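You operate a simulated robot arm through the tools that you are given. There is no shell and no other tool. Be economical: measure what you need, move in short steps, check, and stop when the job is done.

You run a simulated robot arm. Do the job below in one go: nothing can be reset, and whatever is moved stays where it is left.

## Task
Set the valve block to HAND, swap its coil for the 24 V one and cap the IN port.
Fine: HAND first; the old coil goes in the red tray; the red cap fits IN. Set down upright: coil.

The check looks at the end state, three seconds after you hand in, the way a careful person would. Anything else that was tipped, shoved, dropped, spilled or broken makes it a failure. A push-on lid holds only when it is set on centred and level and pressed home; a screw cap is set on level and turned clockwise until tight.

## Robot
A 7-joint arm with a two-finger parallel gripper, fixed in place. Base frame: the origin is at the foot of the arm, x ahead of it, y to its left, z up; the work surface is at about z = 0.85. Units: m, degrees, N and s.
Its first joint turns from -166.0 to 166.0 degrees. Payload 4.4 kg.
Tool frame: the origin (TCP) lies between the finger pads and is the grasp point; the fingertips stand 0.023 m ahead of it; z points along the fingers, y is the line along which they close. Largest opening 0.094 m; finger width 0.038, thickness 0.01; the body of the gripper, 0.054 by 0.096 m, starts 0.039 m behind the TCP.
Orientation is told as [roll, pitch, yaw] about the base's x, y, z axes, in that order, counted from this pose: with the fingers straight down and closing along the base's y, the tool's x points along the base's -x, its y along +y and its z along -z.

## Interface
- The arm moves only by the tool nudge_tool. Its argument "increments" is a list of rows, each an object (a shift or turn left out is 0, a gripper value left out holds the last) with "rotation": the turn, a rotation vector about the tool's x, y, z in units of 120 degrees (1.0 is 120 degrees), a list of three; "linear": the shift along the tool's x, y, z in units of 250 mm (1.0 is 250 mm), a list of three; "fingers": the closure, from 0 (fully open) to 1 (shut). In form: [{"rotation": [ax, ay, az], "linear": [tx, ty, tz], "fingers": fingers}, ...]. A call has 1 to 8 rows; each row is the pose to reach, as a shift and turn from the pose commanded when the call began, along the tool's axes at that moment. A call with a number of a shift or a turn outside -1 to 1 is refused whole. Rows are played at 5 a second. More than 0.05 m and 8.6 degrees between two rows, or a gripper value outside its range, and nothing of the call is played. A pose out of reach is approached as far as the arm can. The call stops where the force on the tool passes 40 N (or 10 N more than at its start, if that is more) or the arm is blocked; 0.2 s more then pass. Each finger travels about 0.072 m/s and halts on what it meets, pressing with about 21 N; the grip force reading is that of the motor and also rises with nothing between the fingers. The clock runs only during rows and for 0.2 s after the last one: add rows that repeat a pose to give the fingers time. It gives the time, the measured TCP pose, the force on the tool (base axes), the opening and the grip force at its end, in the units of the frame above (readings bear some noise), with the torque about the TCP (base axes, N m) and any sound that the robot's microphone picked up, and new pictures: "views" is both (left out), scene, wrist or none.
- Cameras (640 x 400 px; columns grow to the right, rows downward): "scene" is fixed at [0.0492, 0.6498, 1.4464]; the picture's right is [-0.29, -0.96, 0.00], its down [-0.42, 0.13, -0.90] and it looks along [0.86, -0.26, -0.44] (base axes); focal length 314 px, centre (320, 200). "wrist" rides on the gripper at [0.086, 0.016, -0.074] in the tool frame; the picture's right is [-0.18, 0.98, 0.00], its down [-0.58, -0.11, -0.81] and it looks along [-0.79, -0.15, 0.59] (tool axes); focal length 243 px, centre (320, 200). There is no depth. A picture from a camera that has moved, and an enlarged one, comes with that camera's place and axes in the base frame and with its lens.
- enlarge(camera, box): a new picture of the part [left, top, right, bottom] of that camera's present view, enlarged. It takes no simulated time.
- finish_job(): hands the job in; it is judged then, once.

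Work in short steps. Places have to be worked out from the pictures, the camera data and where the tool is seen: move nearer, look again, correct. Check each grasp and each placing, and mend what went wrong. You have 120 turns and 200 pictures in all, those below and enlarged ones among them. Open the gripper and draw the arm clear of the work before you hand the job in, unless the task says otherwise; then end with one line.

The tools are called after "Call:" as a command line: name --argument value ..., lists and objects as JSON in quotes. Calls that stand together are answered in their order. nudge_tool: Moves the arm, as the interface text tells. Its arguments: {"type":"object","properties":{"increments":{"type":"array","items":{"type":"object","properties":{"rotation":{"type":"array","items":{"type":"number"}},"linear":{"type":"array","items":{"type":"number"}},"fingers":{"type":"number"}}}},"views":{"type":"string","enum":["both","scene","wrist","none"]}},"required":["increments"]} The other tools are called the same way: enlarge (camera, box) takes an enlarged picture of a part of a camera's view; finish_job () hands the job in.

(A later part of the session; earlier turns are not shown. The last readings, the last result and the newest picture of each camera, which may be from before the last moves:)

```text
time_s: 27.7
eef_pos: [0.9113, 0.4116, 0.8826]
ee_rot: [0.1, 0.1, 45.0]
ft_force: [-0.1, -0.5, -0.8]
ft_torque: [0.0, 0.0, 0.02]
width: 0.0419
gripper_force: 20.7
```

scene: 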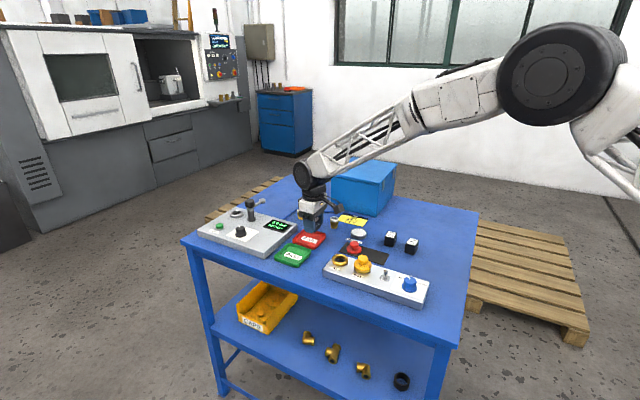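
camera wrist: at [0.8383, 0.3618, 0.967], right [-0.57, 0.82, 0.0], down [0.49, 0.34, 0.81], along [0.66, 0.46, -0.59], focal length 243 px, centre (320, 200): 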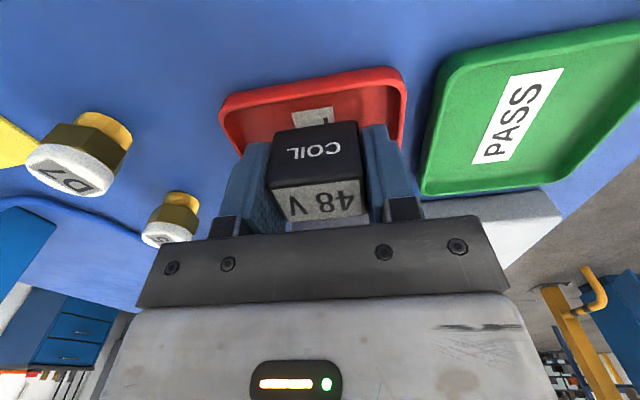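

Call:
nudge_tool --increments '[{"linear": [0, 0, 0.004]}, {"linear": [0, 0, 0.008]}, {"linear": [0, 0, 0.008]}]' --views "none"

```text
time_s: 28.5
eef_pos: [0.9116, 0.412, 0.8806]
ee_rot: [0.1, 0.1, 45.0]
ft_force: [-0.8, -0.2, -1.9]
ft_torque: [0.02, -0.01, -0.01]
width: 0.0423
gripper_force: 20.7
```

Call:
nudge_tool --increments '[{"linear": [0, 0, 0.004]}, {"linear": [0, 0, 0.008]}, {"linear": [0, 0, 0.008]}]' --views "none"

Call:
enlarge --camera "scene" --box '[280, 215, 340, 260]'

```text
time_s: 29.3
eef_pos: [0.9122, 0.4115, 0.8781]
ee_rot: [0.0, 0.1, 45.1]
ft_force: [-2.3, 1.1, 4.6]
ft_torque: [-0.04, -0.05, 0.01]
width: 0.0419
gripper_force: 21.0
```

```text
8.89 times, centred on (310, 238) of scene
camera zoom: at [0.0492, 0.6498, 1.4464], right [-0.29, -0.96, 0.0], down [-0.42, 0.13, -0.9], along [0.86, -0.26, -0.44], focal length 2790 px, centre (409, -133)
```

zoom: 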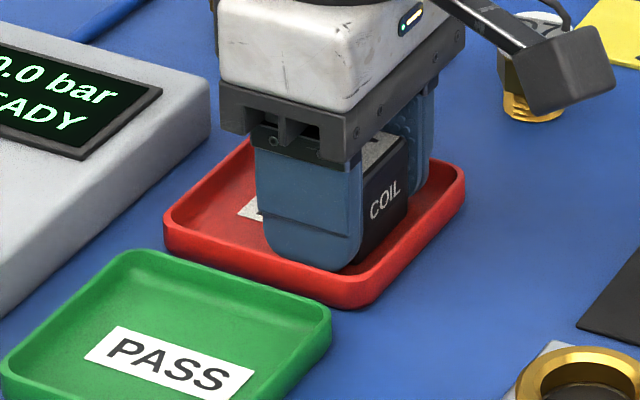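

There's contact at about 5 N. I'll open slightly (to 54 mm) and check that the coil stays put.

Call:
nudge_tool --increments '[{"fingers": 0.45}, {"fingers": 0.45}, {"fingers": 0.45}]' --views "wrist"

Call:
enlarge --camera "scene" --box '[280, 215, 340, 260]'

```text
time_s: 30.1
eef_pos: [0.9122, 0.4104, 0.8791]
ee_rot: [0.2, 0.0, 45.2]
ft_force: [0.4, 0.1, -0.2]
ft_torque: [-0.01, 0.0, 0.03]
width: 0.052
gripper_force: 0.0
camera wrist: at [0.8386, 0.361, 0.9529], right [-0.57, 0.82, 0.0], down [0.49, 0.34, 0.81], along [0.66, 0.46, -0.59], focal length 243 px, centre (320, 200)
```

wrist: 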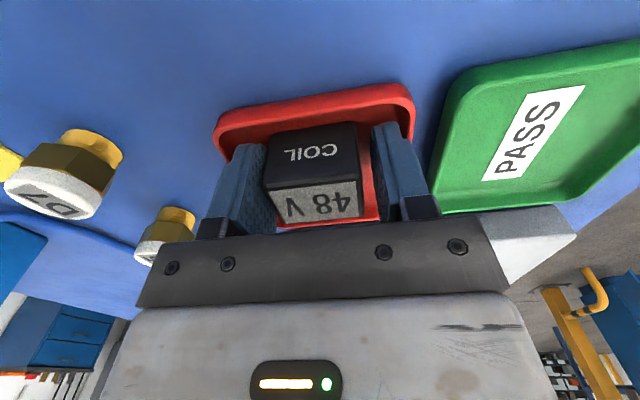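

```text
8.89 times, centred on (310, 238) of scene
camera zoom: at [0.0492, 0.6498, 1.4464], right [-0.29, -0.96, 0.0], down [-0.42, 0.13, -0.9], along [0.86, -0.26, -0.44], focal length 2790 px, centre (409, -133)
```

zoom: 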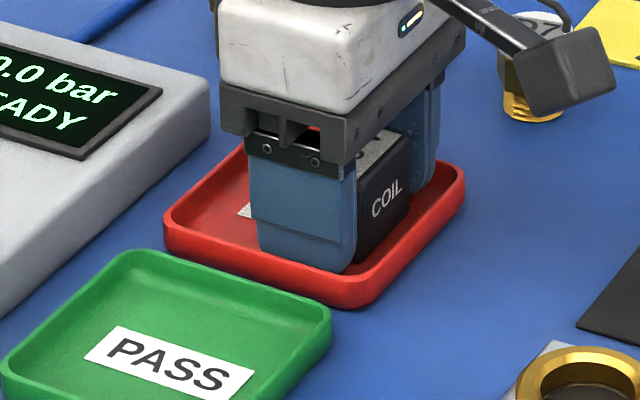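

The coil stands in the tray. I'll rise straight up to clear it and check.

Call:
nudge_tool --increments '[{"linear": [0, 0, -0.05]}, {"linear": [0, 0, -0.12]}, {"linear": [0, 0, -0.25]}, {"linear": [0, 0, -0.4]}, {"linear": [0, 0, -0.55]}, {"linear": [0, 0, -0.68]}]' --views "none"

Call:
enlarge --camera "scene" --box '[240, 190, 380, 280]'

```text
time_s: 31.5
eef_pos: [0.911, 0.4113, 1.0494]
ee_rot: [0.1, 0.2, 45.1]
ft_force: [0.1, 0.4, -1.2]
ft_torque: [-0.01, 0.01, 0.01]
width: 0.0518
gripper_force: 0.0
```

```text
4.44 times, centred on (310, 235) of scene
camera zoom: at [0.0492, 0.6498, 1.4464], right [-0.29, -0.96, 0.0], down [-0.42, 0.13, -0.9], along [0.86, -0.26, -0.44], focal length 1395 px, centre (364, 44)
```

zoom: 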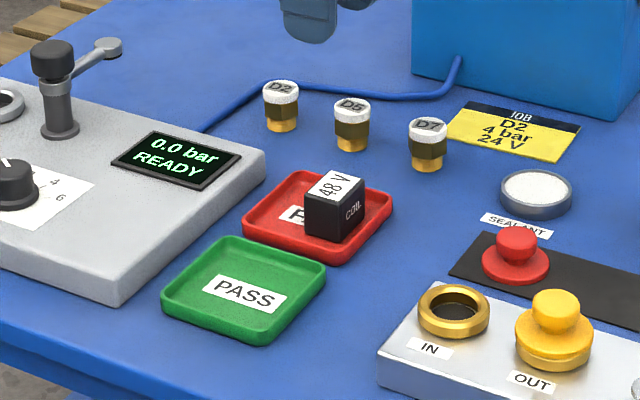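

The old coil is upright in the red tray. Next is the 24 V coil at about (0.758, 0.131); I'll move to view it up close.

Call:
nudge_tool --increments '[{"linear": [0.17, -0.04, 0], "fingers": 0.2}, {"linear": [0.34, -0.08, 0], "fingers": 0.2}, {"linear": [0.51, -0.12, 0], "fingers": 0.2}, {"linear": [0.68, -0.16, 0], "fingers": 0.2}, {"linear": [0.85, -0.2, 0], "fingers": 0.2}, {"linear": [1.0, -0.24, 0], "fingers": 0.2}]' --views "none"

Call:
nudge_tool --increments '[{"linear": [0.12, -0.03, 0]}, {"linear": [0.24, -0.06, 0.05]}, {"linear": [0.36, -0.09, 0.1]}, {"linear": [0.49, -0.11, 0.15]}]' --views "both"

Call:
enlarge --camera "wrist" --box '[200, 40, 440, 200]'

```text
time_s: 32.9
eef_pos: [0.7733, 0.1908, 1.0473]
ee_rot: [0.1, 0.1, 45.1]
ft_force: [0.5, -0.3, 0.2]
ft_torque: [0.04, -0.01, 0.0]
width: 0.0751
gripper_force: 0.0
```

```text
time_s: 33.9
eef_pos: [0.7123, 0.0834, 1.0104]
ee_rot: [0.2, 0.1, 45.0]
ft_force: [-0.7, 0.5, 0.1]
ft_torque: [0.05, 0.01, -0.01]
width: 0.0752
gripper_force: 0.0
camera wrist: at [0.6383, 0.0336, 1.0853], right [-0.57, 0.82, 0.0], down [0.49, 0.34, 0.8], along [0.66, 0.46, -0.59], focal length 243 px, centre (320, 200)
```

scene: 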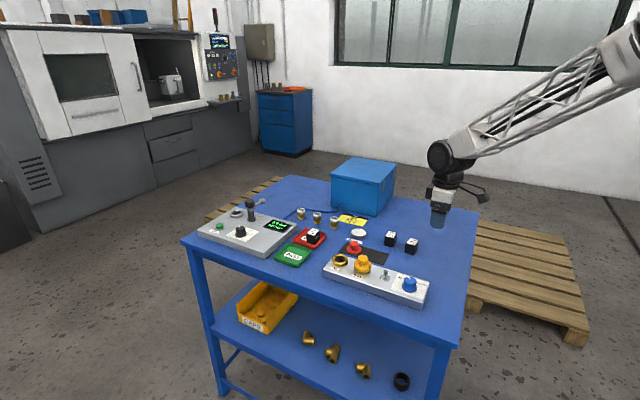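
wrist: 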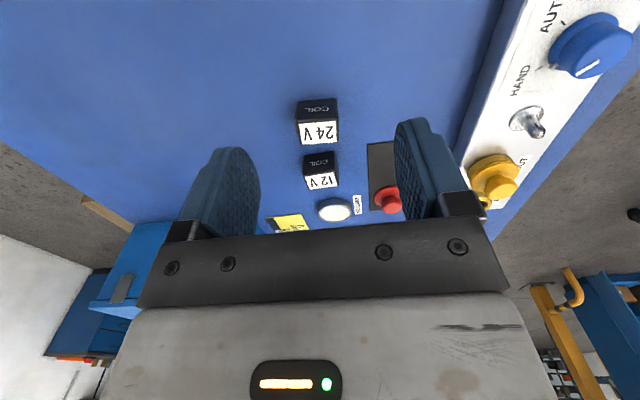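

```text
2.50 times, centred on (320, 120) of wrist
camera zoom: at [0.6383, 0.0336, 1.0853], right [-0.57, 0.82, 0.0], down [0.49, 0.34, 0.8], along [0.66, 0.46, -0.59], focal length 606 px, centre (320, 400)
```

zoom: 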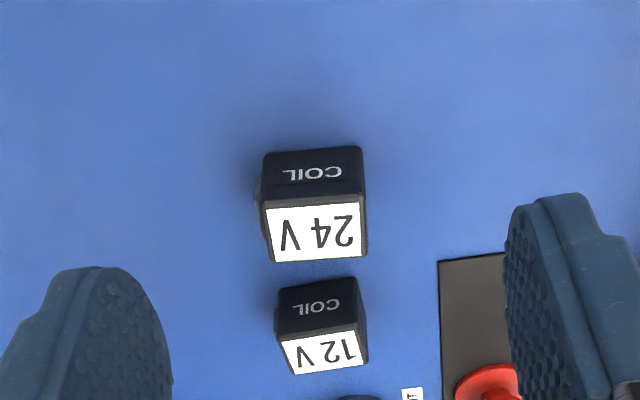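

The 24 V coil is near (0.766, 0.120), turned to about yaw 40°, with COIL facing the same way as on the old one. I'll hover above it at yaw 40°.

Call:
nudge_tool --increments '[{"linear": [-0.085, -0.016, 0.05], "rotation": [0, 0, 0.014]}, {"linear": [-0.17, -0.032, 0.1], "rotation": [0, 0, 0.028]}, {"linear": [-0.255, -0.048, 0.18], "rotation": [0, 0, 0.042]}, {"linear": [-0.255, -0.048, 0.26], "rotation": [0, 0, 0.042]}, {"linear": [-0.255, -0.048, 0.26], "rotation": [0, 0, 0.042]}]' --views "none"

Call:
enlarge --camera "wrist" --box '[220, 60, 420, 220]'

Call:
enlarge --camera "scene" --box '[370, 200, 460, 270]'

```text
time_s: 35.1
eef_pos: [0.7621, 0.1215, 0.9479]
ee_rot: [0.0, 0.0, 40.0]
ft_force: [0.6, 0.1, -0.5]
ft_torque: [-0.01, -0.01, 0.05]
width: 0.0753
gripper_force: 0.0
```

```text
2.50 times, centred on (320, 140) of wrist
camera zoom: at [0.6852, 0.0773, 1.0229], right [-0.49, 0.87, 0.0], down [0.52, 0.29, 0.81], along [0.7, 0.4, -0.59], focal length 606 px, centre (320, 350)
```

zoom: 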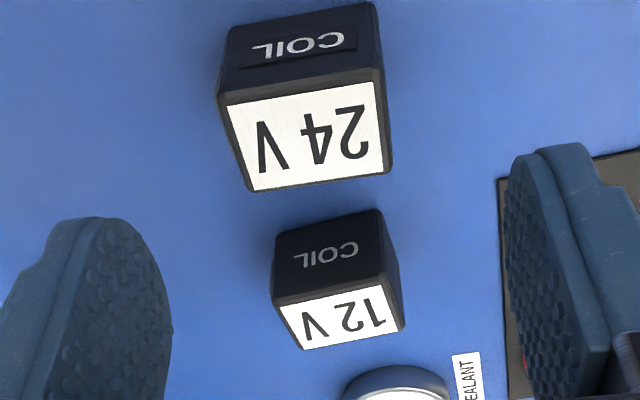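

```text
5.71 times, centred on (415, 235) of scene
camera zoom: at [0.0492, 0.6498, 1.4464], right [-0.29, -0.96, 0.0], down [-0.42, 0.13, -0.9], along [0.86, -0.26, -0.44], focal length 1794 px, centre (-223, 0)
```

zoom: 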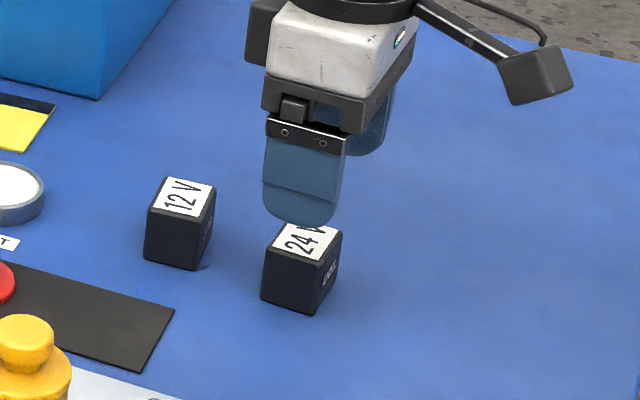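

The coil's centre is about 2 mm ahead of and 3.5 mm to the left of the TCP, and its yaw is about 39.3°. I'll correct, descend to TCP z 0.880 and grip.

Call:
nudge_tool --increments '[{"linear": [-0.009, -0.014, 0.05], "rotation": [0, 0, 0.006]}, {"linear": [-0.009, -0.014, 0.16], "rotation": [0, 0, 0.006]}, {"linear": [-0.009, -0.014, 0.272], "rotation": [0, 0, 0.006]}, {"linear": [-0.009, -0.014, 0.272], "rotation": [0, 0, 0.006]}, {"linear": [-0.009, -0.014, 0.272], "rotation": [0, 0, 0.006], "fingers": 0.7}, {"linear": [-0.009, -0.014, 0.272], "rotation": [0, 0, 0.006], "fingers": 0.7}, {"linear": [-0.009, -0.014, 0.272], "rotation": [0, 0, 0.006], "fingers": 0.7}]' --views "wrist"

```text
time_s: 36.7
eef_pos: [0.7654, 0.1201, 0.8793]
ee_rot: [0.0, 0.1, 39.3]
ft_force: [-0.1, -0.4, 0.7]
ft_torque: [0.0, -0.01, 0.0]
width: 0.0417
gripper_force: 20.6
camera wrist: at [0.6887, 0.0775, 0.9557], right [-0.48, 0.88, 0.0], down [0.52, 0.29, 0.81], along [0.71, 0.39, -0.59], focal length 243 px, centre (320, 200)
```

wrist: 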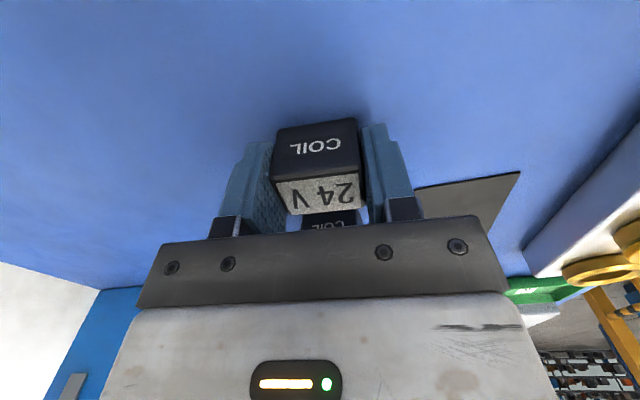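

It's gripped at 41.7 mm, the same width as before. I'll lift and zoom in to check how it sits in the fingers.

Call:
nudge_tool --increments '[{"linear": [0, 0, -0.06]}, {"linear": [0, 0, -0.2]}, {"linear": [0, 0, -0.36]}, {"linear": [0, 0, -0.5]}, {"linear": [0, 0, -0.6]}]' --views "none"

Call:
enlarge --camera "wrist" --box '[220, 80, 420, 240]'

Call:
enlarge --camera "scene" --box '[370, 180, 470, 260]'

```text
time_s: 37.9
eef_pos: [0.7659, 0.1216, 1.0271]
ee_rot: [0.1, 0.1, 39.4]
ft_force: [0.2, 0.1, -1.6]
ft_torque: [0.01, 0.01, 0.0]
width: 0.0417
gripper_force: 21.4
```

```text
2.50 times, centred on (320, 160) of wrist
camera zoom: at [0.6883, 0.0784, 1.1018], right [-0.48, 0.88, 0.0], down [0.52, 0.29, 0.8], along [0.7, 0.39, -0.59], focal length 606 px, centre (320, 300)
```

zoom: 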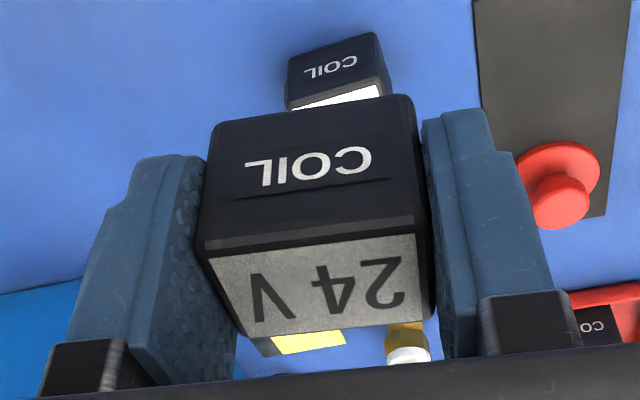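

```text
5.00 times, centred on (420, 220) of scene
camera zoom: at [0.0492, 0.6498, 1.4464], right [-0.29, -0.96, 0.0], down [-0.42, 0.13, -0.9], along [0.86, -0.26, -0.44], focal length 1569 px, centre (-180, 100)
```

zoom: 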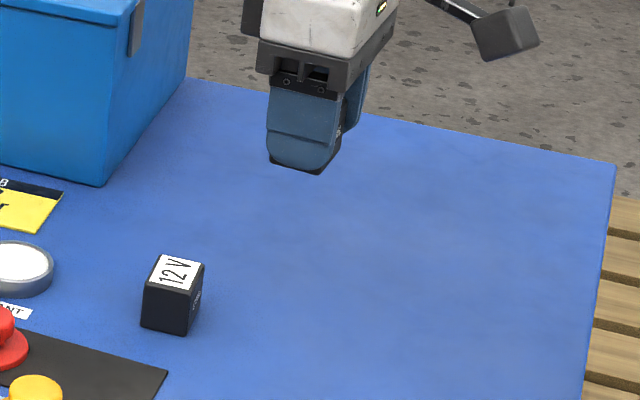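

The 24 V coil sits much like the old one, perhaps 2 mm further ahead. I'll carry it over the stem at yaw 45°, staying high.

Call:
nudge_tool --increments '[{"linear": [-0.005, 0.16, 0], "rotation": [0, 0, -0.01]}, {"linear": [-0.01, 0.32, 0], "rotation": [0, 0, -0.02]}, {"linear": [-0.018, 0.48, 0], "rotation": [0, 0, -0.03]}, {"linear": [-0.024, 0.65, 0], "rotation": [0, 0, -0.04]}, {"linear": [-0.029, 0.81, 0], "rotation": [0, 0, -0.047]}, {"linear": [-0.029, 0.81, 0.1], "rotation": [0, 0, -0.047]}, {"linear": [-0.029, 0.81, 0.22], "rotation": [0, 0, -0.047]}, {"linear": [-0.029, 0.81, 0.22], "rotation": [0, 0, -0.047]}]' --views "none"

Call:
enlarge --camera "wrist" --box '[220, 60, 420, 220]'

Call:
enlarge --camera "scene" --box '[345, 220, 425, 290]'

```text
time_s: 39.7
eef_pos: [0.6421, 0.2836, 0.9743]
ee_rot: [-0.1, 0.1, 44.9]
ft_force: [0.4, -0.3, -1.3]
ft_torque: [-0.01, 0.01, 0.01]
width: 0.042
gripper_force: 21.5
```

```text
2.50 times, centred on (320, 140) of wrist
camera zoom: at [0.5688, 0.2342, 1.0494], right [-0.56, 0.83, 0.0], down [0.49, 0.33, 0.81], along [0.66, 0.46, -0.59], focal length 606 px, centre (320, 350)
```

zoom: 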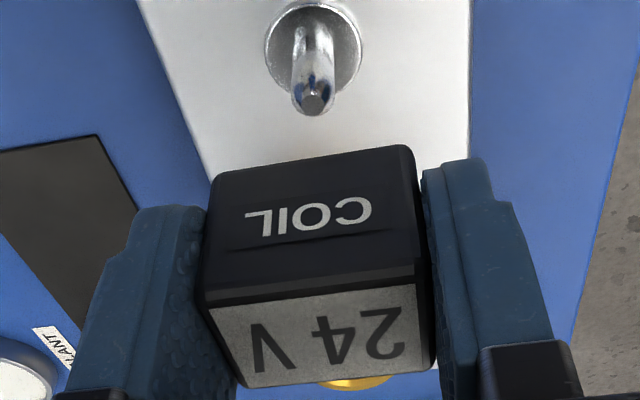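

```text
5.71 times, centred on (385, 255) of scene
camera zoom: at [0.0492, 0.6498, 1.4464], right [-0.29, -0.96, 0.0], down [-0.42, 0.13, -0.9], along [0.86, -0.26, -0.44], focal length 1794 px, centre (-51, -114)
```

zoom: 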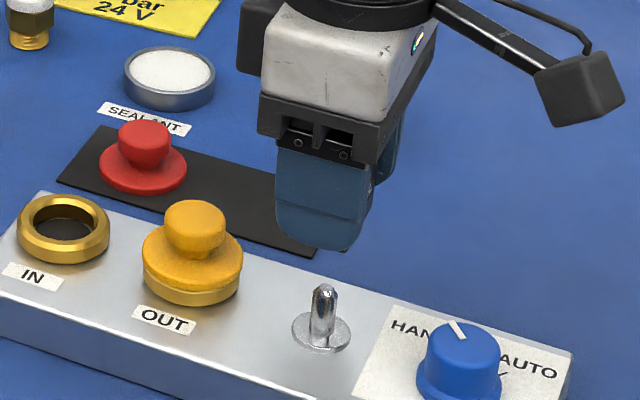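

The stem is almost directly under the coil, about 1 mm to tool -y. I'll shift that much and descend with fine steps near the stem top.

Call:
nudge_tool --increments '[{"linear": [0, -0.005, 0.08]}, {"linear": [0, -0.005, 0.14]}, {"linear": [0, -0.005, 0.16]}, {"linear": [0, -0.005, 0.175]}, {"linear": [0, -0.005, 0.19]}]' --views "none"

Call:
enlarge --camera "wrist" --box '[240, 80, 400, 220]'

Call:
enlarge --camera "scene" --box '[345, 230, 425, 290]'

```text
time_s: 40.9
eef_pos: [0.6457, 0.2824, 0.9249]
ee_rot: [0.0, 0.2, 45.0]
ft_force: [-0.1, 0.4, -1.1]
ft_torque: [0.0, -0.03, 0.0]
width: 0.0416
gripper_force: 20.9
```

```text
2.86 times, centred on (320, 150) of wrist
camera zoom: at [0.572, 0.232, 1.0003], right [-0.56, 0.83, 0.0], down [0.49, 0.34, 0.8], along [0.66, 0.45, -0.59], focal length 693 px, centre (320, 343)
```

zoom: 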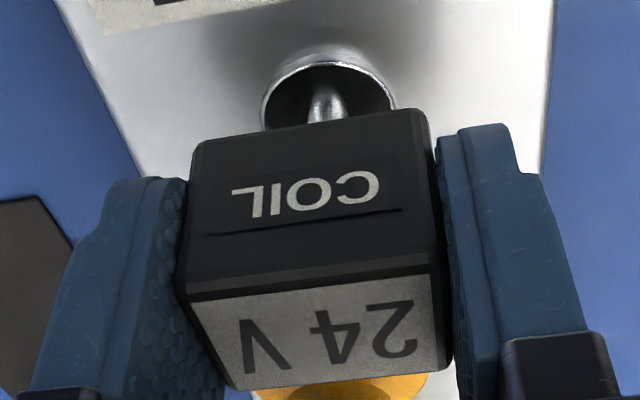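

```text
6.67 times, centred on (385, 260) of scene
camera zoom: at [0.0492, 0.6498, 1.4464], right [-0.29, -0.96, 0.0], down [-0.42, 0.13, -0.9], along [0.86, -0.26, -0.44], focal length 2092 px, centre (-113, -200)
```

zoom: 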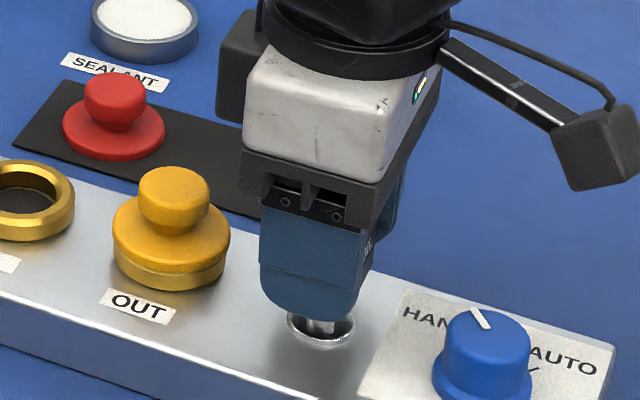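

No contact force, and the stem appears to have entered the coil. I'll keep lowering to seat it.

Call:
nudge_tool --increments '[{"linear": [0, 0, 0.012]}, {"linear": [0, 0, 0.024]}, {"linear": [0, 0, 0.036]}, {"linear": [0, 0, 0.048]}, {"linear": [0, 0, 0.056]}]' --views "none"

Call:
enlarge --camera "scene" --box '[345, 230, 425, 290]'

```text
time_s: 42.1
eef_pos: [0.6452, 0.2811, 0.9103]
ee_rot: [0.0, 0.0, 45.0]
ft_force: [-3.5, -4.9, 0.6]
ft_torque: [-0.06, 0.07, 0.03]
width: 0.0421
gripper_force: 21.0
```

```text
6.67 times, centred on (385, 260) of scene
camera zoom: at [0.0492, 0.6498, 1.4464], right [-0.29, -0.96, 0.0], down [-0.42, 0.13, -0.9], along [0.86, -0.26, -0.44], focal length 2092 px, centre (-113, -200)
```

zoom: 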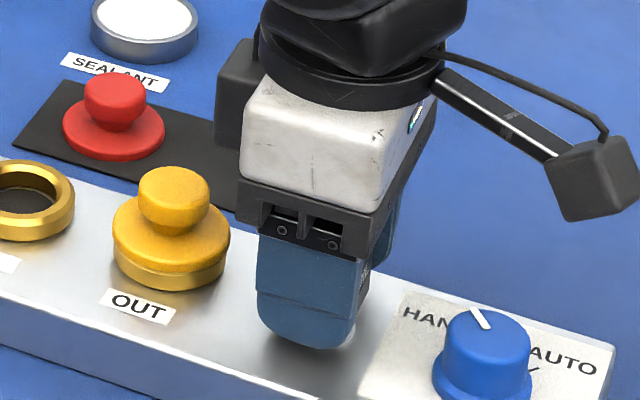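

Call:
nudge_tool --increments '[{"linear": [0.003, 0, 0.004]}, {"linear": [0.003, 0, 0.008]}, {"linear": [0.003, 0, 0.012]}, {"linear": [0.003, 0, 0.012]}]' --views "none"

```text
time_s: 43.1
eef_pos: [0.6459, 0.2828, 0.9113]
ee_rot: [0.0, 0.2, 45.0]
ft_force: [-0.5, -2.7, 10.4]
ft_torque: [0.02, -0.08, -0.02]
width: 0.0421
gripper_force: 21.2
```

It's seated at TCP z 0.911 as predicted, with about 10 N upward. I'll press 1 mm more, then check by releasing.

Call:
nudge_tool --increments '[{"linear": [0, 0, 0.003]}, {"linear": [0, 0, 0.006]}, {"linear": [0, 0, 0.006]}]' --views "wrist"

```text
time_s: 43.9
eef_pos: [0.6448, 0.2814, 0.9074]
ee_rot: [0.1, 0.1, 45.1]
ft_force: [-2.8, 6.6, 18.3]
ft_torque: [0.35, -0.03, 0.04]
width: 0.0416
gripper_force: 20.7
camera wrist: at [0.5717, 0.2311, 0.9827], right [-0.57, 0.83, 0.0], down [0.49, 0.33, 0.81], along [0.66, 0.46, -0.59], focal length 243 px, centre (320, 200)
```

wrist: 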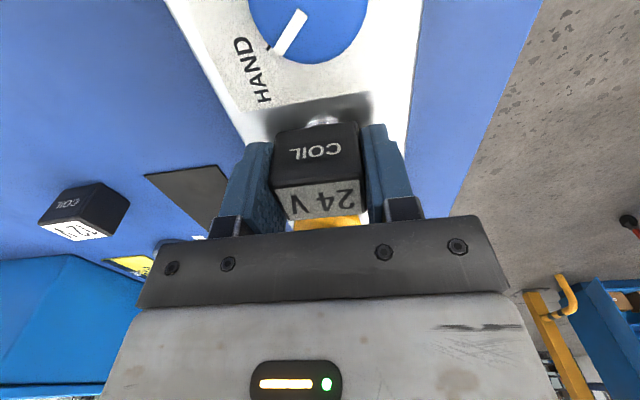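

Call:
nudge_tool --increments '[{"fingers": 0.3}, {"fingers": 0.3}, {"fingers": 0.3}, {"linear": [0, 0, -0.1], "fingers": 0.3}, {"linear": [0, 0, -0.22], "fingers": 0.3}, {"linear": [0.1, 0, -0.35], "fingers": 0.3}, {"linear": [0.2, 0, -0.42], "fingers": 0.3}]' --views "none"

Call:
enlarge --camera "scene" --box '[320, 230, 430, 300]'

Call:
enlarge --camera "wrist" --box '[200, 40, 460, 220]'

```text
time_s: 45.5
eef_pos: [0.6084, 0.2447, 1.0117]
ee_rot: [0.1, 0.1, 45.0]
ft_force: [0.2, -0.4, 0.2]
ft_torque: [-0.03, 0.0, 0.0]
width: 0.0659
gripper_force: 0.1
```

```text
5.71 times, centred on (375, 265) of scene
camera zoom: at [0.0492, 0.6498, 1.4464], right [-0.29, -0.96, 0.0], down [-0.42, 0.13, -0.9], along [0.86, -0.26, -0.44], focal length 1794 px, centre (6, -171)
```

zoom: 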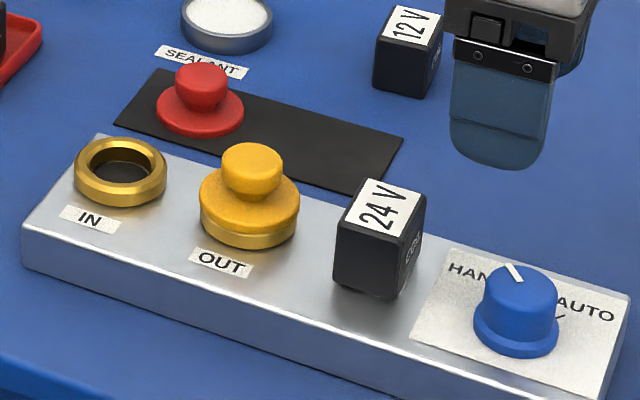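

```text
2.22 times, centred on (330, 130) of wrist
camera zoom: at [0.5349, 0.1958, 1.0859], right [-0.57, 0.82, 0.0], down [0.49, 0.34, 0.8], along [0.66, 0.46, -0.59], focal length 539 px, centre (298, 356)
```

zoom: 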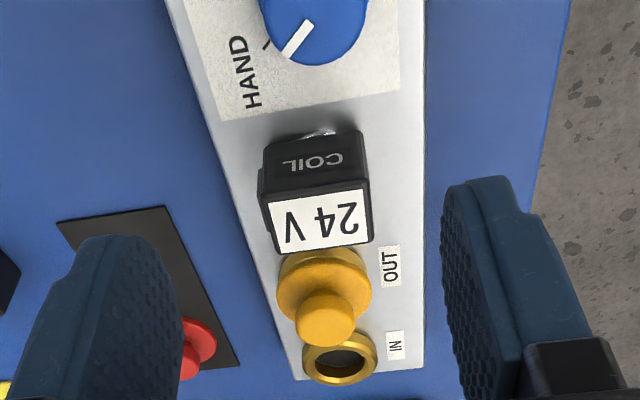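

The 24 V coil appears a few pixels higher than the 48 V one did. I'll zoom in on it.

Call:
enlarge --camera "scene" --box '[370, 255, 400, 290]'

Call:
enlarge --camera "wrist" --box '[300, 90, 390, 170]'

```text
11.43 times, centred on (385, 272) of scene
camera zoom: at [0.0492, 0.6498, 1.4464], right [-0.29, -0.96, 0.0], down [-0.42, 0.13, -0.9], along [0.86, -0.26, -0.44], focal length 3587 px, centre (-423, -629)
```

zoom: 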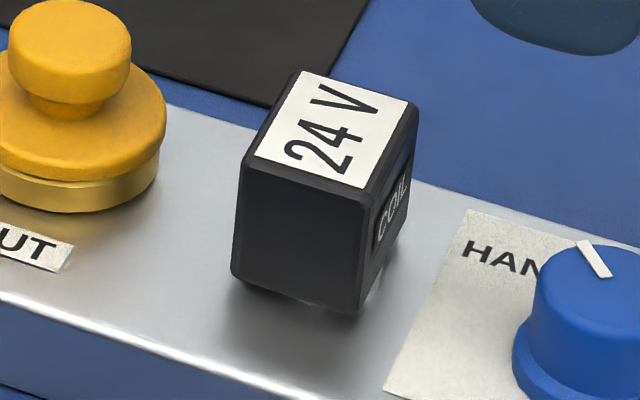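

```text
5.00 times, centred on (345, 130) of wrist
camera zoom: at [0.5349, 0.1958, 1.0859], right [-0.57, 0.82, 0.0], down [0.49, 0.34, 0.8], along [0.66, 0.46, -0.59], focal length 1213 px, centre (195, 550)
```

zoom: 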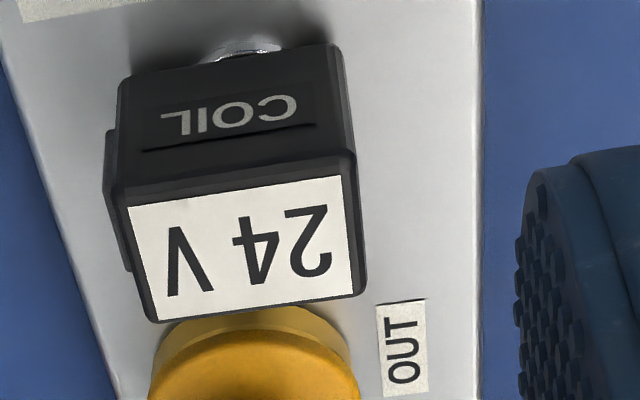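

There's a visible gap under the coil, so it isn't home yet. I'll close the fingers and press squarely on the centre of its top.

Call:
nudge_tool --increments '[{"linear": [-0.07, 0.002, 0.05], "fingers": 1.0}, {"linear": [-0.14, 0.003, 0.1], "fingers": 1.0}, {"linear": [-0.206, 0.005, 0.16], "fingers": 1.0}, {"linear": [-0.206, 0.005, 0.22], "fingers": 1.0}, {"linear": [-0.206, 0.005, 0.22], "fingers": 1.0}]' --views "none"

Call:
enlarge --camera "wrist" --box '[220, 60, 420, 220]'

Call:
enlarge --camera "scene" --box '[345, 230, 425, 290]'

```text
time_s: 46.7
eef_pos: [0.6455, 0.2832, 0.9564]
ee_rot: [0.1, 0.0, 45.0]
ft_force: [0.3, 0.4, -0.6]
ft_torque: [-0.01, -0.03, 0.01]
width: 0.0
gripper_force: 20.4
```

```text
2.50 times, centred on (320, 140) of wrist
camera zoom: at [0.5722, 0.2333, 1.031], right [-0.56, 0.83, 0.0], down [0.49, 0.33, 0.81], along [0.66, 0.46, -0.59], focal length 606 px, centre (320, 350)
```

zoom: 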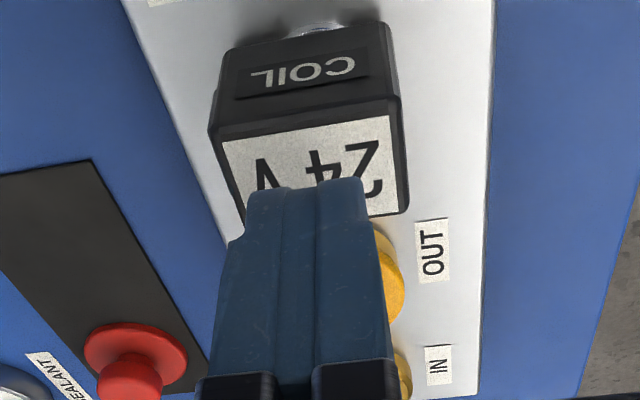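

```text
6.67 times, centred on (385, 260) of scene
camera zoom: at [0.0492, 0.6498, 1.4464], right [-0.29, -0.96, 0.0], down [-0.42, 0.13, -0.9], along [0.86, -0.26, -0.44], focal length 2092 px, centre (-113, -200)
```

zoom: 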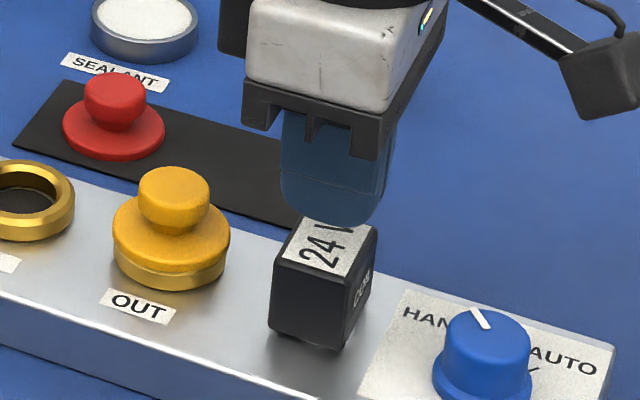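

I'll shift about 3.5 mm back to centre on the coil, then press down in small steps.

Call:
nudge_tool --increments '[{"linear": [0.014, -0.004, 0.02]}, {"linear": [0.014, -0.004, 0.045]}, {"linear": [0.014, -0.004, 0.053]}, {"linear": [0.014, -0.004, 0.059]}, {"linear": [0.014, -0.004, 0.065]}, {"linear": [0.014, -0.004, 0.071]}, {"linear": [0.014, -0.004, 0.077]}]' --views "none"

Call:
enlarge --camera "scene" --box '[345, 230, 425, 290]'

```text
time_s: 48.3
eef_pos: [0.6444, 0.2809, 0.9395]
ee_rot: [0.0, 0.2, 45.0]
ft_force: [-3.0, -2.8, 9.6]
ft_torque: [-0.07, 0.07, 0.03]
width: 0.0
gripper_force: 20.9
```

```text
6.67 times, centred on (385, 260) of scene
camera zoom: at [0.0492, 0.6498, 1.4464], right [-0.29, -0.96, 0.0], down [-0.42, 0.13, -0.9], along [0.86, -0.26, -0.44], focal length 2092 px, centre (-113, -200)
```

zoom: 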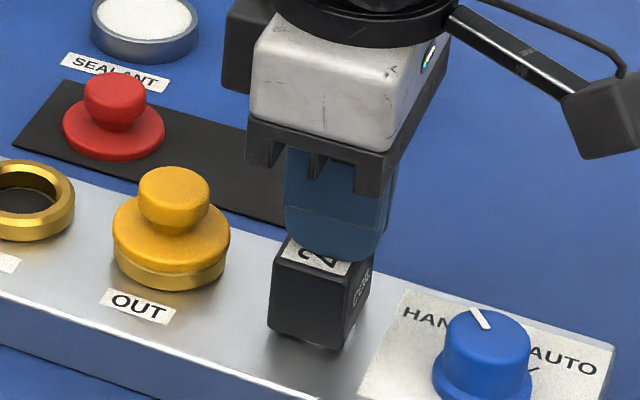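

Contact is at about 10 N with the tip near z 0.917. I'll press further in 1 mm rows up to the force limit.

Call:
nudge_tool --increments '[{"linear": [0, 0, 0.004]}, {"linear": [0, 0, 0.008]}, {"linear": [0, 0, 0.012]}, {"linear": [0, 0, 0.016]}, {"linear": [0, 0, 0.02]}]' --views "none"

Call:
enlarge --camera "scene" --box '[370, 255, 400, 290]'

```text
time_s: 48.8
eef_pos: [0.6447, 0.2817, 0.9399]
ee_rot: [0.0, -0.1, 45.0]
ft_force: [0.5, 0.2, 3.0]
ft_torque: [-0.02, 0.02, 0.03]
width: 0.0001
gripper_force: 21.3
stopped in row 2: the force on the tool passed its limit at 45 N (the readings are from after the stop); the commanded pose is now the measured one
```

```text
11.43 times, centred on (385, 272) of scene
camera zoom: at [0.0492, 0.6498, 1.4464], right [-0.29, -0.96, 0.0], down [-0.42, 0.13, -0.9], along [0.86, -0.26, -0.44], focal length 3587 px, centre (-423, -629)
```

zoom: 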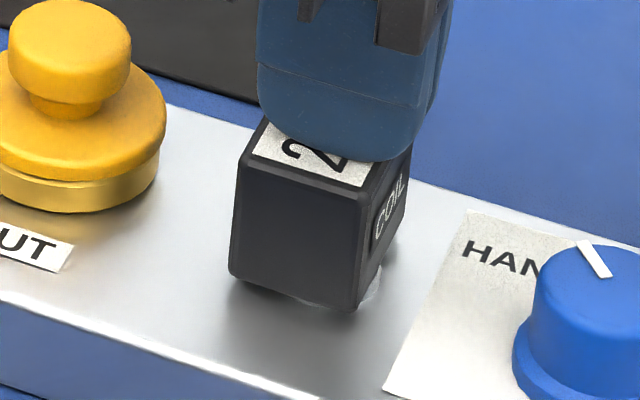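

45 N on top didn't move it, and triangulation gives its top at about 0.915, the same as the old coil. To be sure, I'll take a close side view from the front of the block, turning the tool to yaw -45°.

Call:
nudge_tool --increments '[{"linear": [0, 0, -0.15], "fingers": 1.0}, {"linear": [0, 0, -0.3]}, {"linear": [0.0, 0.0, -0.36], "rotation": [0, 0, 0.065]}, {"linear": [0.0, 0.0, -0.36], "rotation": [0, 0, 0.13]}, {"linear": [0.0, 0.0, -0.36], "rotation": [0, 0, 0.195]}, {"linear": [0.0, 0.0, -0.36], "rotation": [0, 0, 0.26]}, {"linear": [0.0, 0.0, -0.36], "rotation": [0, 0, 0.325]}, {"linear": [0.0, 0.0, -0.36], "rotation": [0, 0, 0.39]}]' --views "none"

Call:
nudge_tool --increments '[{"linear": [0.05, 0, 0], "rotation": [0, 0, 0.065]}, {"linear": [0.1, 0, 0], "rotation": [0, 0, 0.13]}, {"linear": [0.15, 0.0, 0.0], "rotation": [0, 0, 0.195]}, {"linear": [0.2, 0.1, 0.1], "rotation": [0, 0, 0.26]}, {"linear": [0.18, 0.2, 0.2], "rotation": [0, 0, 0.325]}, {"linear": [0.18, 0.2, 0.3], "rotation": [0, 0, 0.36]}]' --views "both"

```text
time_s: 50.6
eef_pos: [0.6447, 0.2818, 1.0301]
ee_rot: [0.0, -0.1, -1.9]
ft_force: [0.3, -0.4, 0.2]
ft_torque: [-0.02, 0.01, 0.0]
width: 0.0
gripper_force: 20.6
```

```text
time_s: 52.0
eef_pos: [0.5987, 0.3355, 0.9577]
ee_rot: [0.0, 0.1, -45.1]
ft_force: [-0.4, -0.3, -0.2]
ft_torque: [-0.02, -0.02, 0.04]
width: 0.0
gripper_force: 21.1
camera wrist: at [0.5475, 0.4075, 1.0324], right [0.83, 0.56, 0.0], down [0.33, -0.49, 0.81], along [0.46, -0.67, -0.59], focal length 243 px, centre (320, 200)
```

scene: 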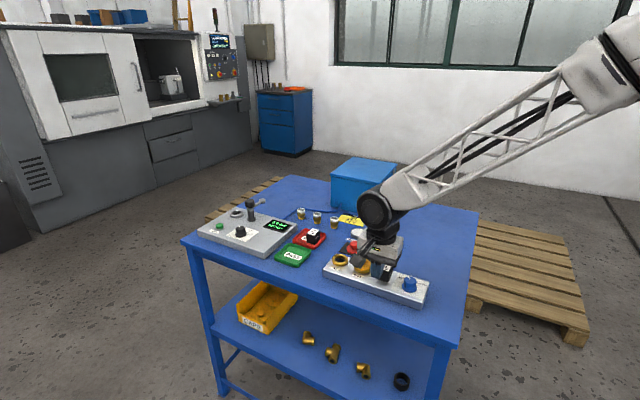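
wrist: 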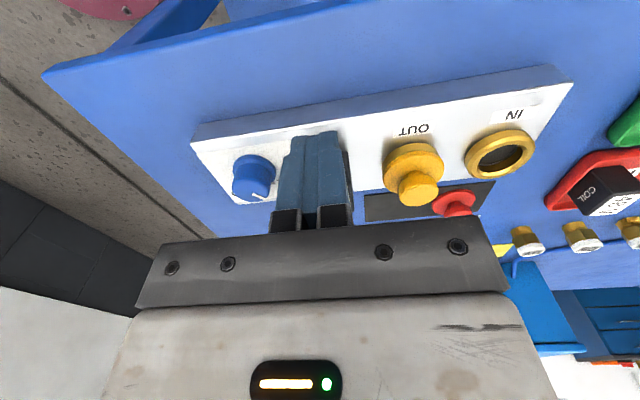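

Call:
nudge_tool --increments '[{"linear": [0.05, -0.1, 0.0]}, {"linear": [0.05, -0.2, 0.04]}, {"linear": [0.05, -0.24, 0.1]}]' --views "none"

Call:
enlarge --camera "wrist" --box '[280, 70, 480, 220]'

```text
time_s: 52.8
eef_pos: [0.548, 0.297, 0.9307]
ee_rot: [0.1, 0.1, -44.9]
ft_force: [-0.1, 0.1, 0.1]
ft_torque: [0.01, 0.03, 0.01]
width: 0.0
gripper_force: 20.6
```

```text
2.67 times, centred on (380, 145) of wrist
camera zoom: at [0.4973, 0.3693, 1.0056], right [0.83, 0.56, 0.0], down [0.33, -0.49, 0.81], along [0.46, -0.67, -0.59], focal length 647 px, centre (160, 347)
```

zoom: 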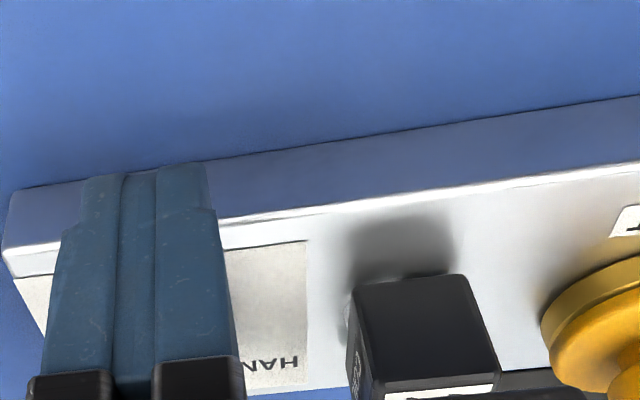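

Call:
enlarge --camera "wrist" --box '[375, 130, 475, 220]'

Call:
enlarge --camera "scene" --box '[365, 250, 405, 290]'

```text
4.44 times, centred on (425, 175) of wrist
camera zoom: at [0.4973, 0.3693, 1.0056], right [0.83, 0.56, 0.0], down [0.33, -0.49, 0.81], along [0.46, -0.67, -0.59], focal length 1078 px, centre (-147, 311)
```

zoom: 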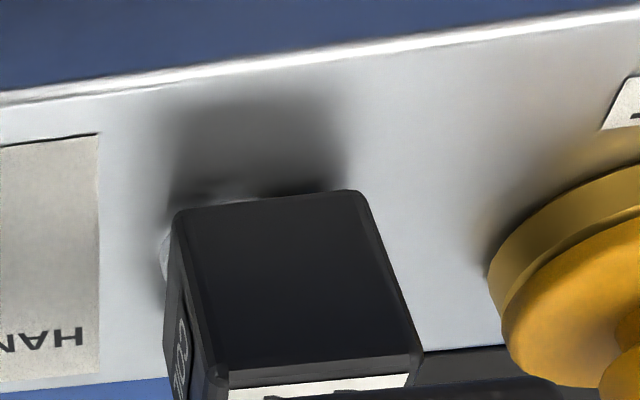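

```text
10.00 times, centred on (385, 270) of scene
camera zoom: at [0.0492, 0.6498, 1.4464], right [-0.29, -0.96, 0.0], down [-0.42, 0.13, -0.9], along [0.86, -0.26, -0.44], focal length 3139 px, centre (-330, -500)
```

zoom: 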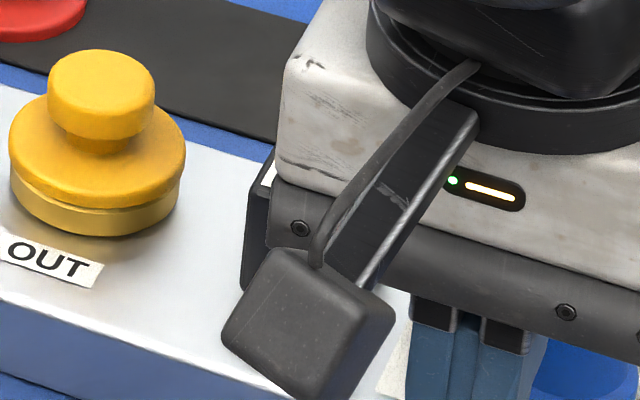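

The view suggests a possible gap of 1–3 mm under the coil. I'll go back, regrip it at yaw 45° and press with a small wiggle to be sure it's home.

Call:
nudge_tool --increments '[{"linear": [0.0, 0.0, -0.15], "rotation": [0, 0, -0.03], "fingers": 0.25}, {"linear": [0.0, 0.0, -0.3], "rotation": [0, 0, -0.09]}, {"linear": [-0.08, 0.06, -0.36], "rotation": [0, 0, -0.15]}, {"linear": [-0.16, 0.12, -0.36], "rotation": [0, 0, -0.21]}, {"linear": [-0.24, 0.18, -0.36], "rotation": [0, 0, -0.27]}, {"linear": [-0.3, 0.22, -0.36], "rotation": [0, 0, -0.33]}, {"linear": [-0.3, 0.22, -0.36], "rotation": [0, 0, -0.39]}]' --views "none"

Call:
nudge_tool --increments '[{"rotation": [0, 0, -0.06]}, {"rotation": [0, 0, -0.12]}, {"rotation": [0, 0, -0.18]}, {"rotation": [0, 0, -0.24]}, {"rotation": [0, 0, -0.3]}, {"rotation": [0, 0, -0.359]}]' --views "wrist"

```text
time_s: 54.4
eef_pos: [0.6411, 0.284, 1.0193]
ee_rot: [-0.1, 0.0, 1.9]
ft_force: [-0.8, 0.1, 0.7]
ft_torque: [0.02, 0.02, 0.04]
width: 0.0704
gripper_force: 0.0
```

```text
time_s: 55.8
eef_pos: [0.6405, 0.2841, 1.0206]
ee_rot: [0.0, 0.0, 44.9]
ft_force: [1.0, -0.5, -0.5]
ft_torque: [0.03, 0.0, 0.03]
width: 0.0707
gripper_force: 0.0
camera wrist: at [0.5672, 0.2348, 1.0949], right [-0.57, 0.82, 0.0], down [0.49, 0.33, 0.81], along [0.67, 0.46, -0.59], focal length 243 px, centre (320, 200)
```

wrist: 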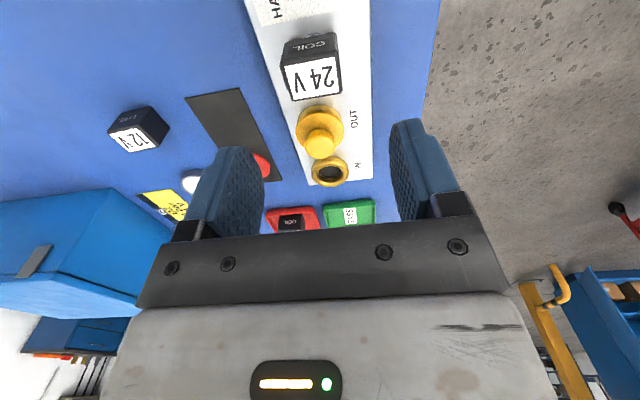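

Call:
nudge_tool --increments '[{"linear": [-0.005, -0.013, 0.15]}, {"linear": [-0.005, -0.013, 0.3]}, {"linear": [-0.005, -0.013, 0.4]}, {"linear": [-0.005, -0.013, 0.455]}, {"linear": [-0.005, -0.013, 0.455], "fingers": 0.7}, {"linear": [-0.005, -0.013, 0.455], "fingers": 0.7}, {"linear": [-0.005, -0.013, 0.455], "fingers": 0.7}]' --views "none"

Call:
enlarge --camera "wrist" --box '[240, 80, 400, 220]'

```text
time_s: 57.4
eef_pos: [0.6441, 0.2821, 0.9043]
ee_rot: [0.1, -0.1, 44.9]
ft_force: [0.2, 0.3, 0.5]
ft_torque: [-0.01, -0.02, 0.01]
width: 0.0418
gripper_force: 21.3
```

```text
2.86 times, centred on (320, 150) of wrist
camera zoom: at [0.5697, 0.2328, 0.9799], right [-0.56, 0.83, 0.0], down [0.49, 0.33, 0.81], along [0.67, 0.45, -0.59], focal length 693 px, centre (320, 343)
```

zoom: 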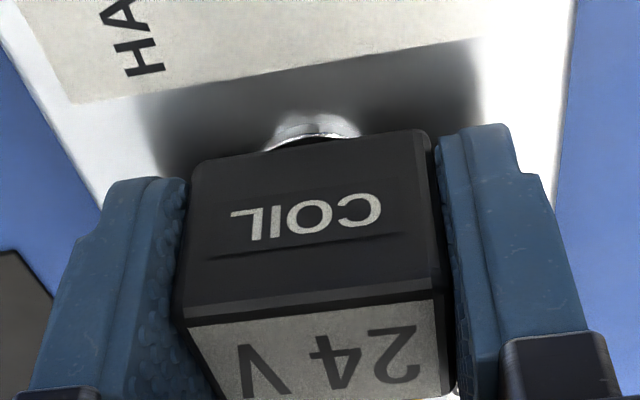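

At the same grip height, the coil sits in the picture just where the 48 V one did. I'll still press with a slight wiggle to make sure it's home.

Call:
nudge_tool --increments '[{"linear": [0, 0, 0.004]}, {"linear": [0, 0, 0.006], "rotation": [0, 0, 0.012]}, {"linear": [0, 0, 0.008], "rotation": [0, 0, -0.012]}, {"linear": [0, 0, 0.008], "rotation": [0, 0, 0.0]}]' --views "none"

Call:
enlarge --camera "wrist" --box '[240, 80, 400, 220]'

```text
time_s: 58.4
eef_pos: [0.6441, 0.2832, 0.9038]
ee_rot: [0.1, -0.1, 44.9]
ft_force: [0.3, -6.8, 7.0]
ft_torque: [-0.05, 0.0, 0.05]
width: 0.0418
gripper_force: 21.1
```

```text
2.86 times, centred on (320, 150) of wrist
camera zoom: at [0.571, 0.2331, 0.979], right [-0.56, 0.83, 0.0], down [0.49, 0.33, 0.81], along [0.67, 0.45, -0.59], focal length 693 px, centre (320, 343)
```

zoom: 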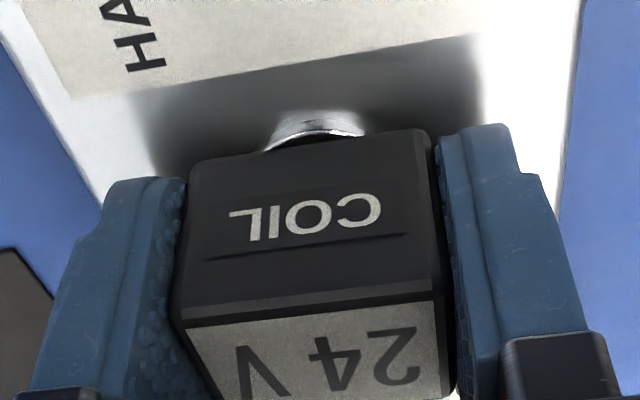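

Call:
nudge_tool --increments '[{"linear": [0.004, 0, 0.004], "rotation": [0, 0, 0.015]}, {"linear": [0.004, 0, 0.008], "rotation": [0, 0, -0.015]}, {"linear": [0.004, 0, 0.012], "rotation": [0, 0, 0.015]}, {"linear": [0.004, 0, 0.016], "rotation": [0, 0, 0.0]}]' --views "none"

Call:
enlarge --camera "wrist" --box '[240, 80, 400, 220]'

```text
time_s: 59.4
eef_pos: [0.6444, 0.2822, 0.9014]
ee_rot: [-0.2, -0.2, 45.0]
ft_force: [5.8, 9.0, 23.2]
ft_torque: [0.28, 0.57, -0.54]
width: 0.0419
gripper_force: 21.1
```

```text
2.86 times, centred on (320, 150) of wrist
camera zoom: at [0.5703, 0.2326, 0.9757], right [-0.56, 0.83, 0.0], down [0.49, 0.33, 0.81], along [0.67, 0.46, -0.59], focal length 693 px, centre (320, 343)
```

zoom: 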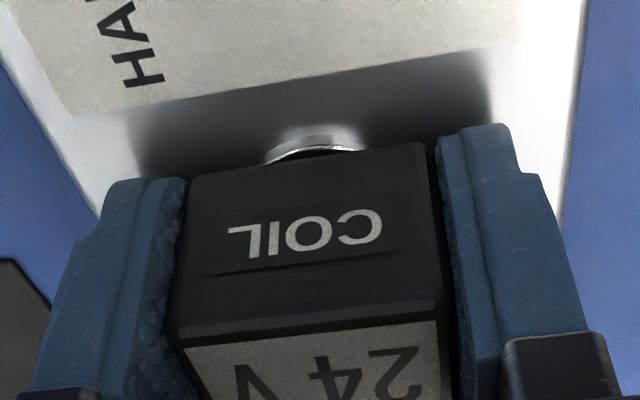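

The fingers slid down the coil at 23 N and the coil didn't move, so it's resting on the disc and fully seated. I'll release, rise and look at the red cap next.

Call:
nudge_tool --increments '[{"fingers": 0.3}, {"fingers": 0.3}, {"fingers": 0.3}, {"linear": [0, 0, -0.1], "fingers": 0.3}, {"linear": [0, 0, -0.22], "fingers": 0.3}, {"linear": [-0.1, -0.05, -0.35], "fingers": 0.3}, {"linear": [-0.25, -0.1, -0.48], "fingers": 0.2}, {"linear": [-0.4, -0.14, -0.5], "fingers": 0.2}]' --views "wrist"

Call:
enlarge --camera "scene" --box '[320, 230, 430, 300]'

```text
refused: row 7 steps farther than a row can; nothing moved
```

```text
5.71 times, centred on (375, 265) of scene
camera zoom: at [0.0492, 0.6498, 1.4464], right [-0.29, -0.96, 0.0], down [-0.42, 0.13, -0.9], along [0.86, -0.26, -0.44], focal length 1794 px, centre (6, -171)
```

zoom: 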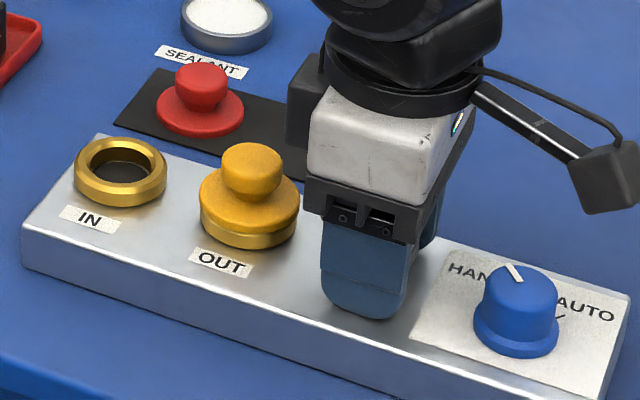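

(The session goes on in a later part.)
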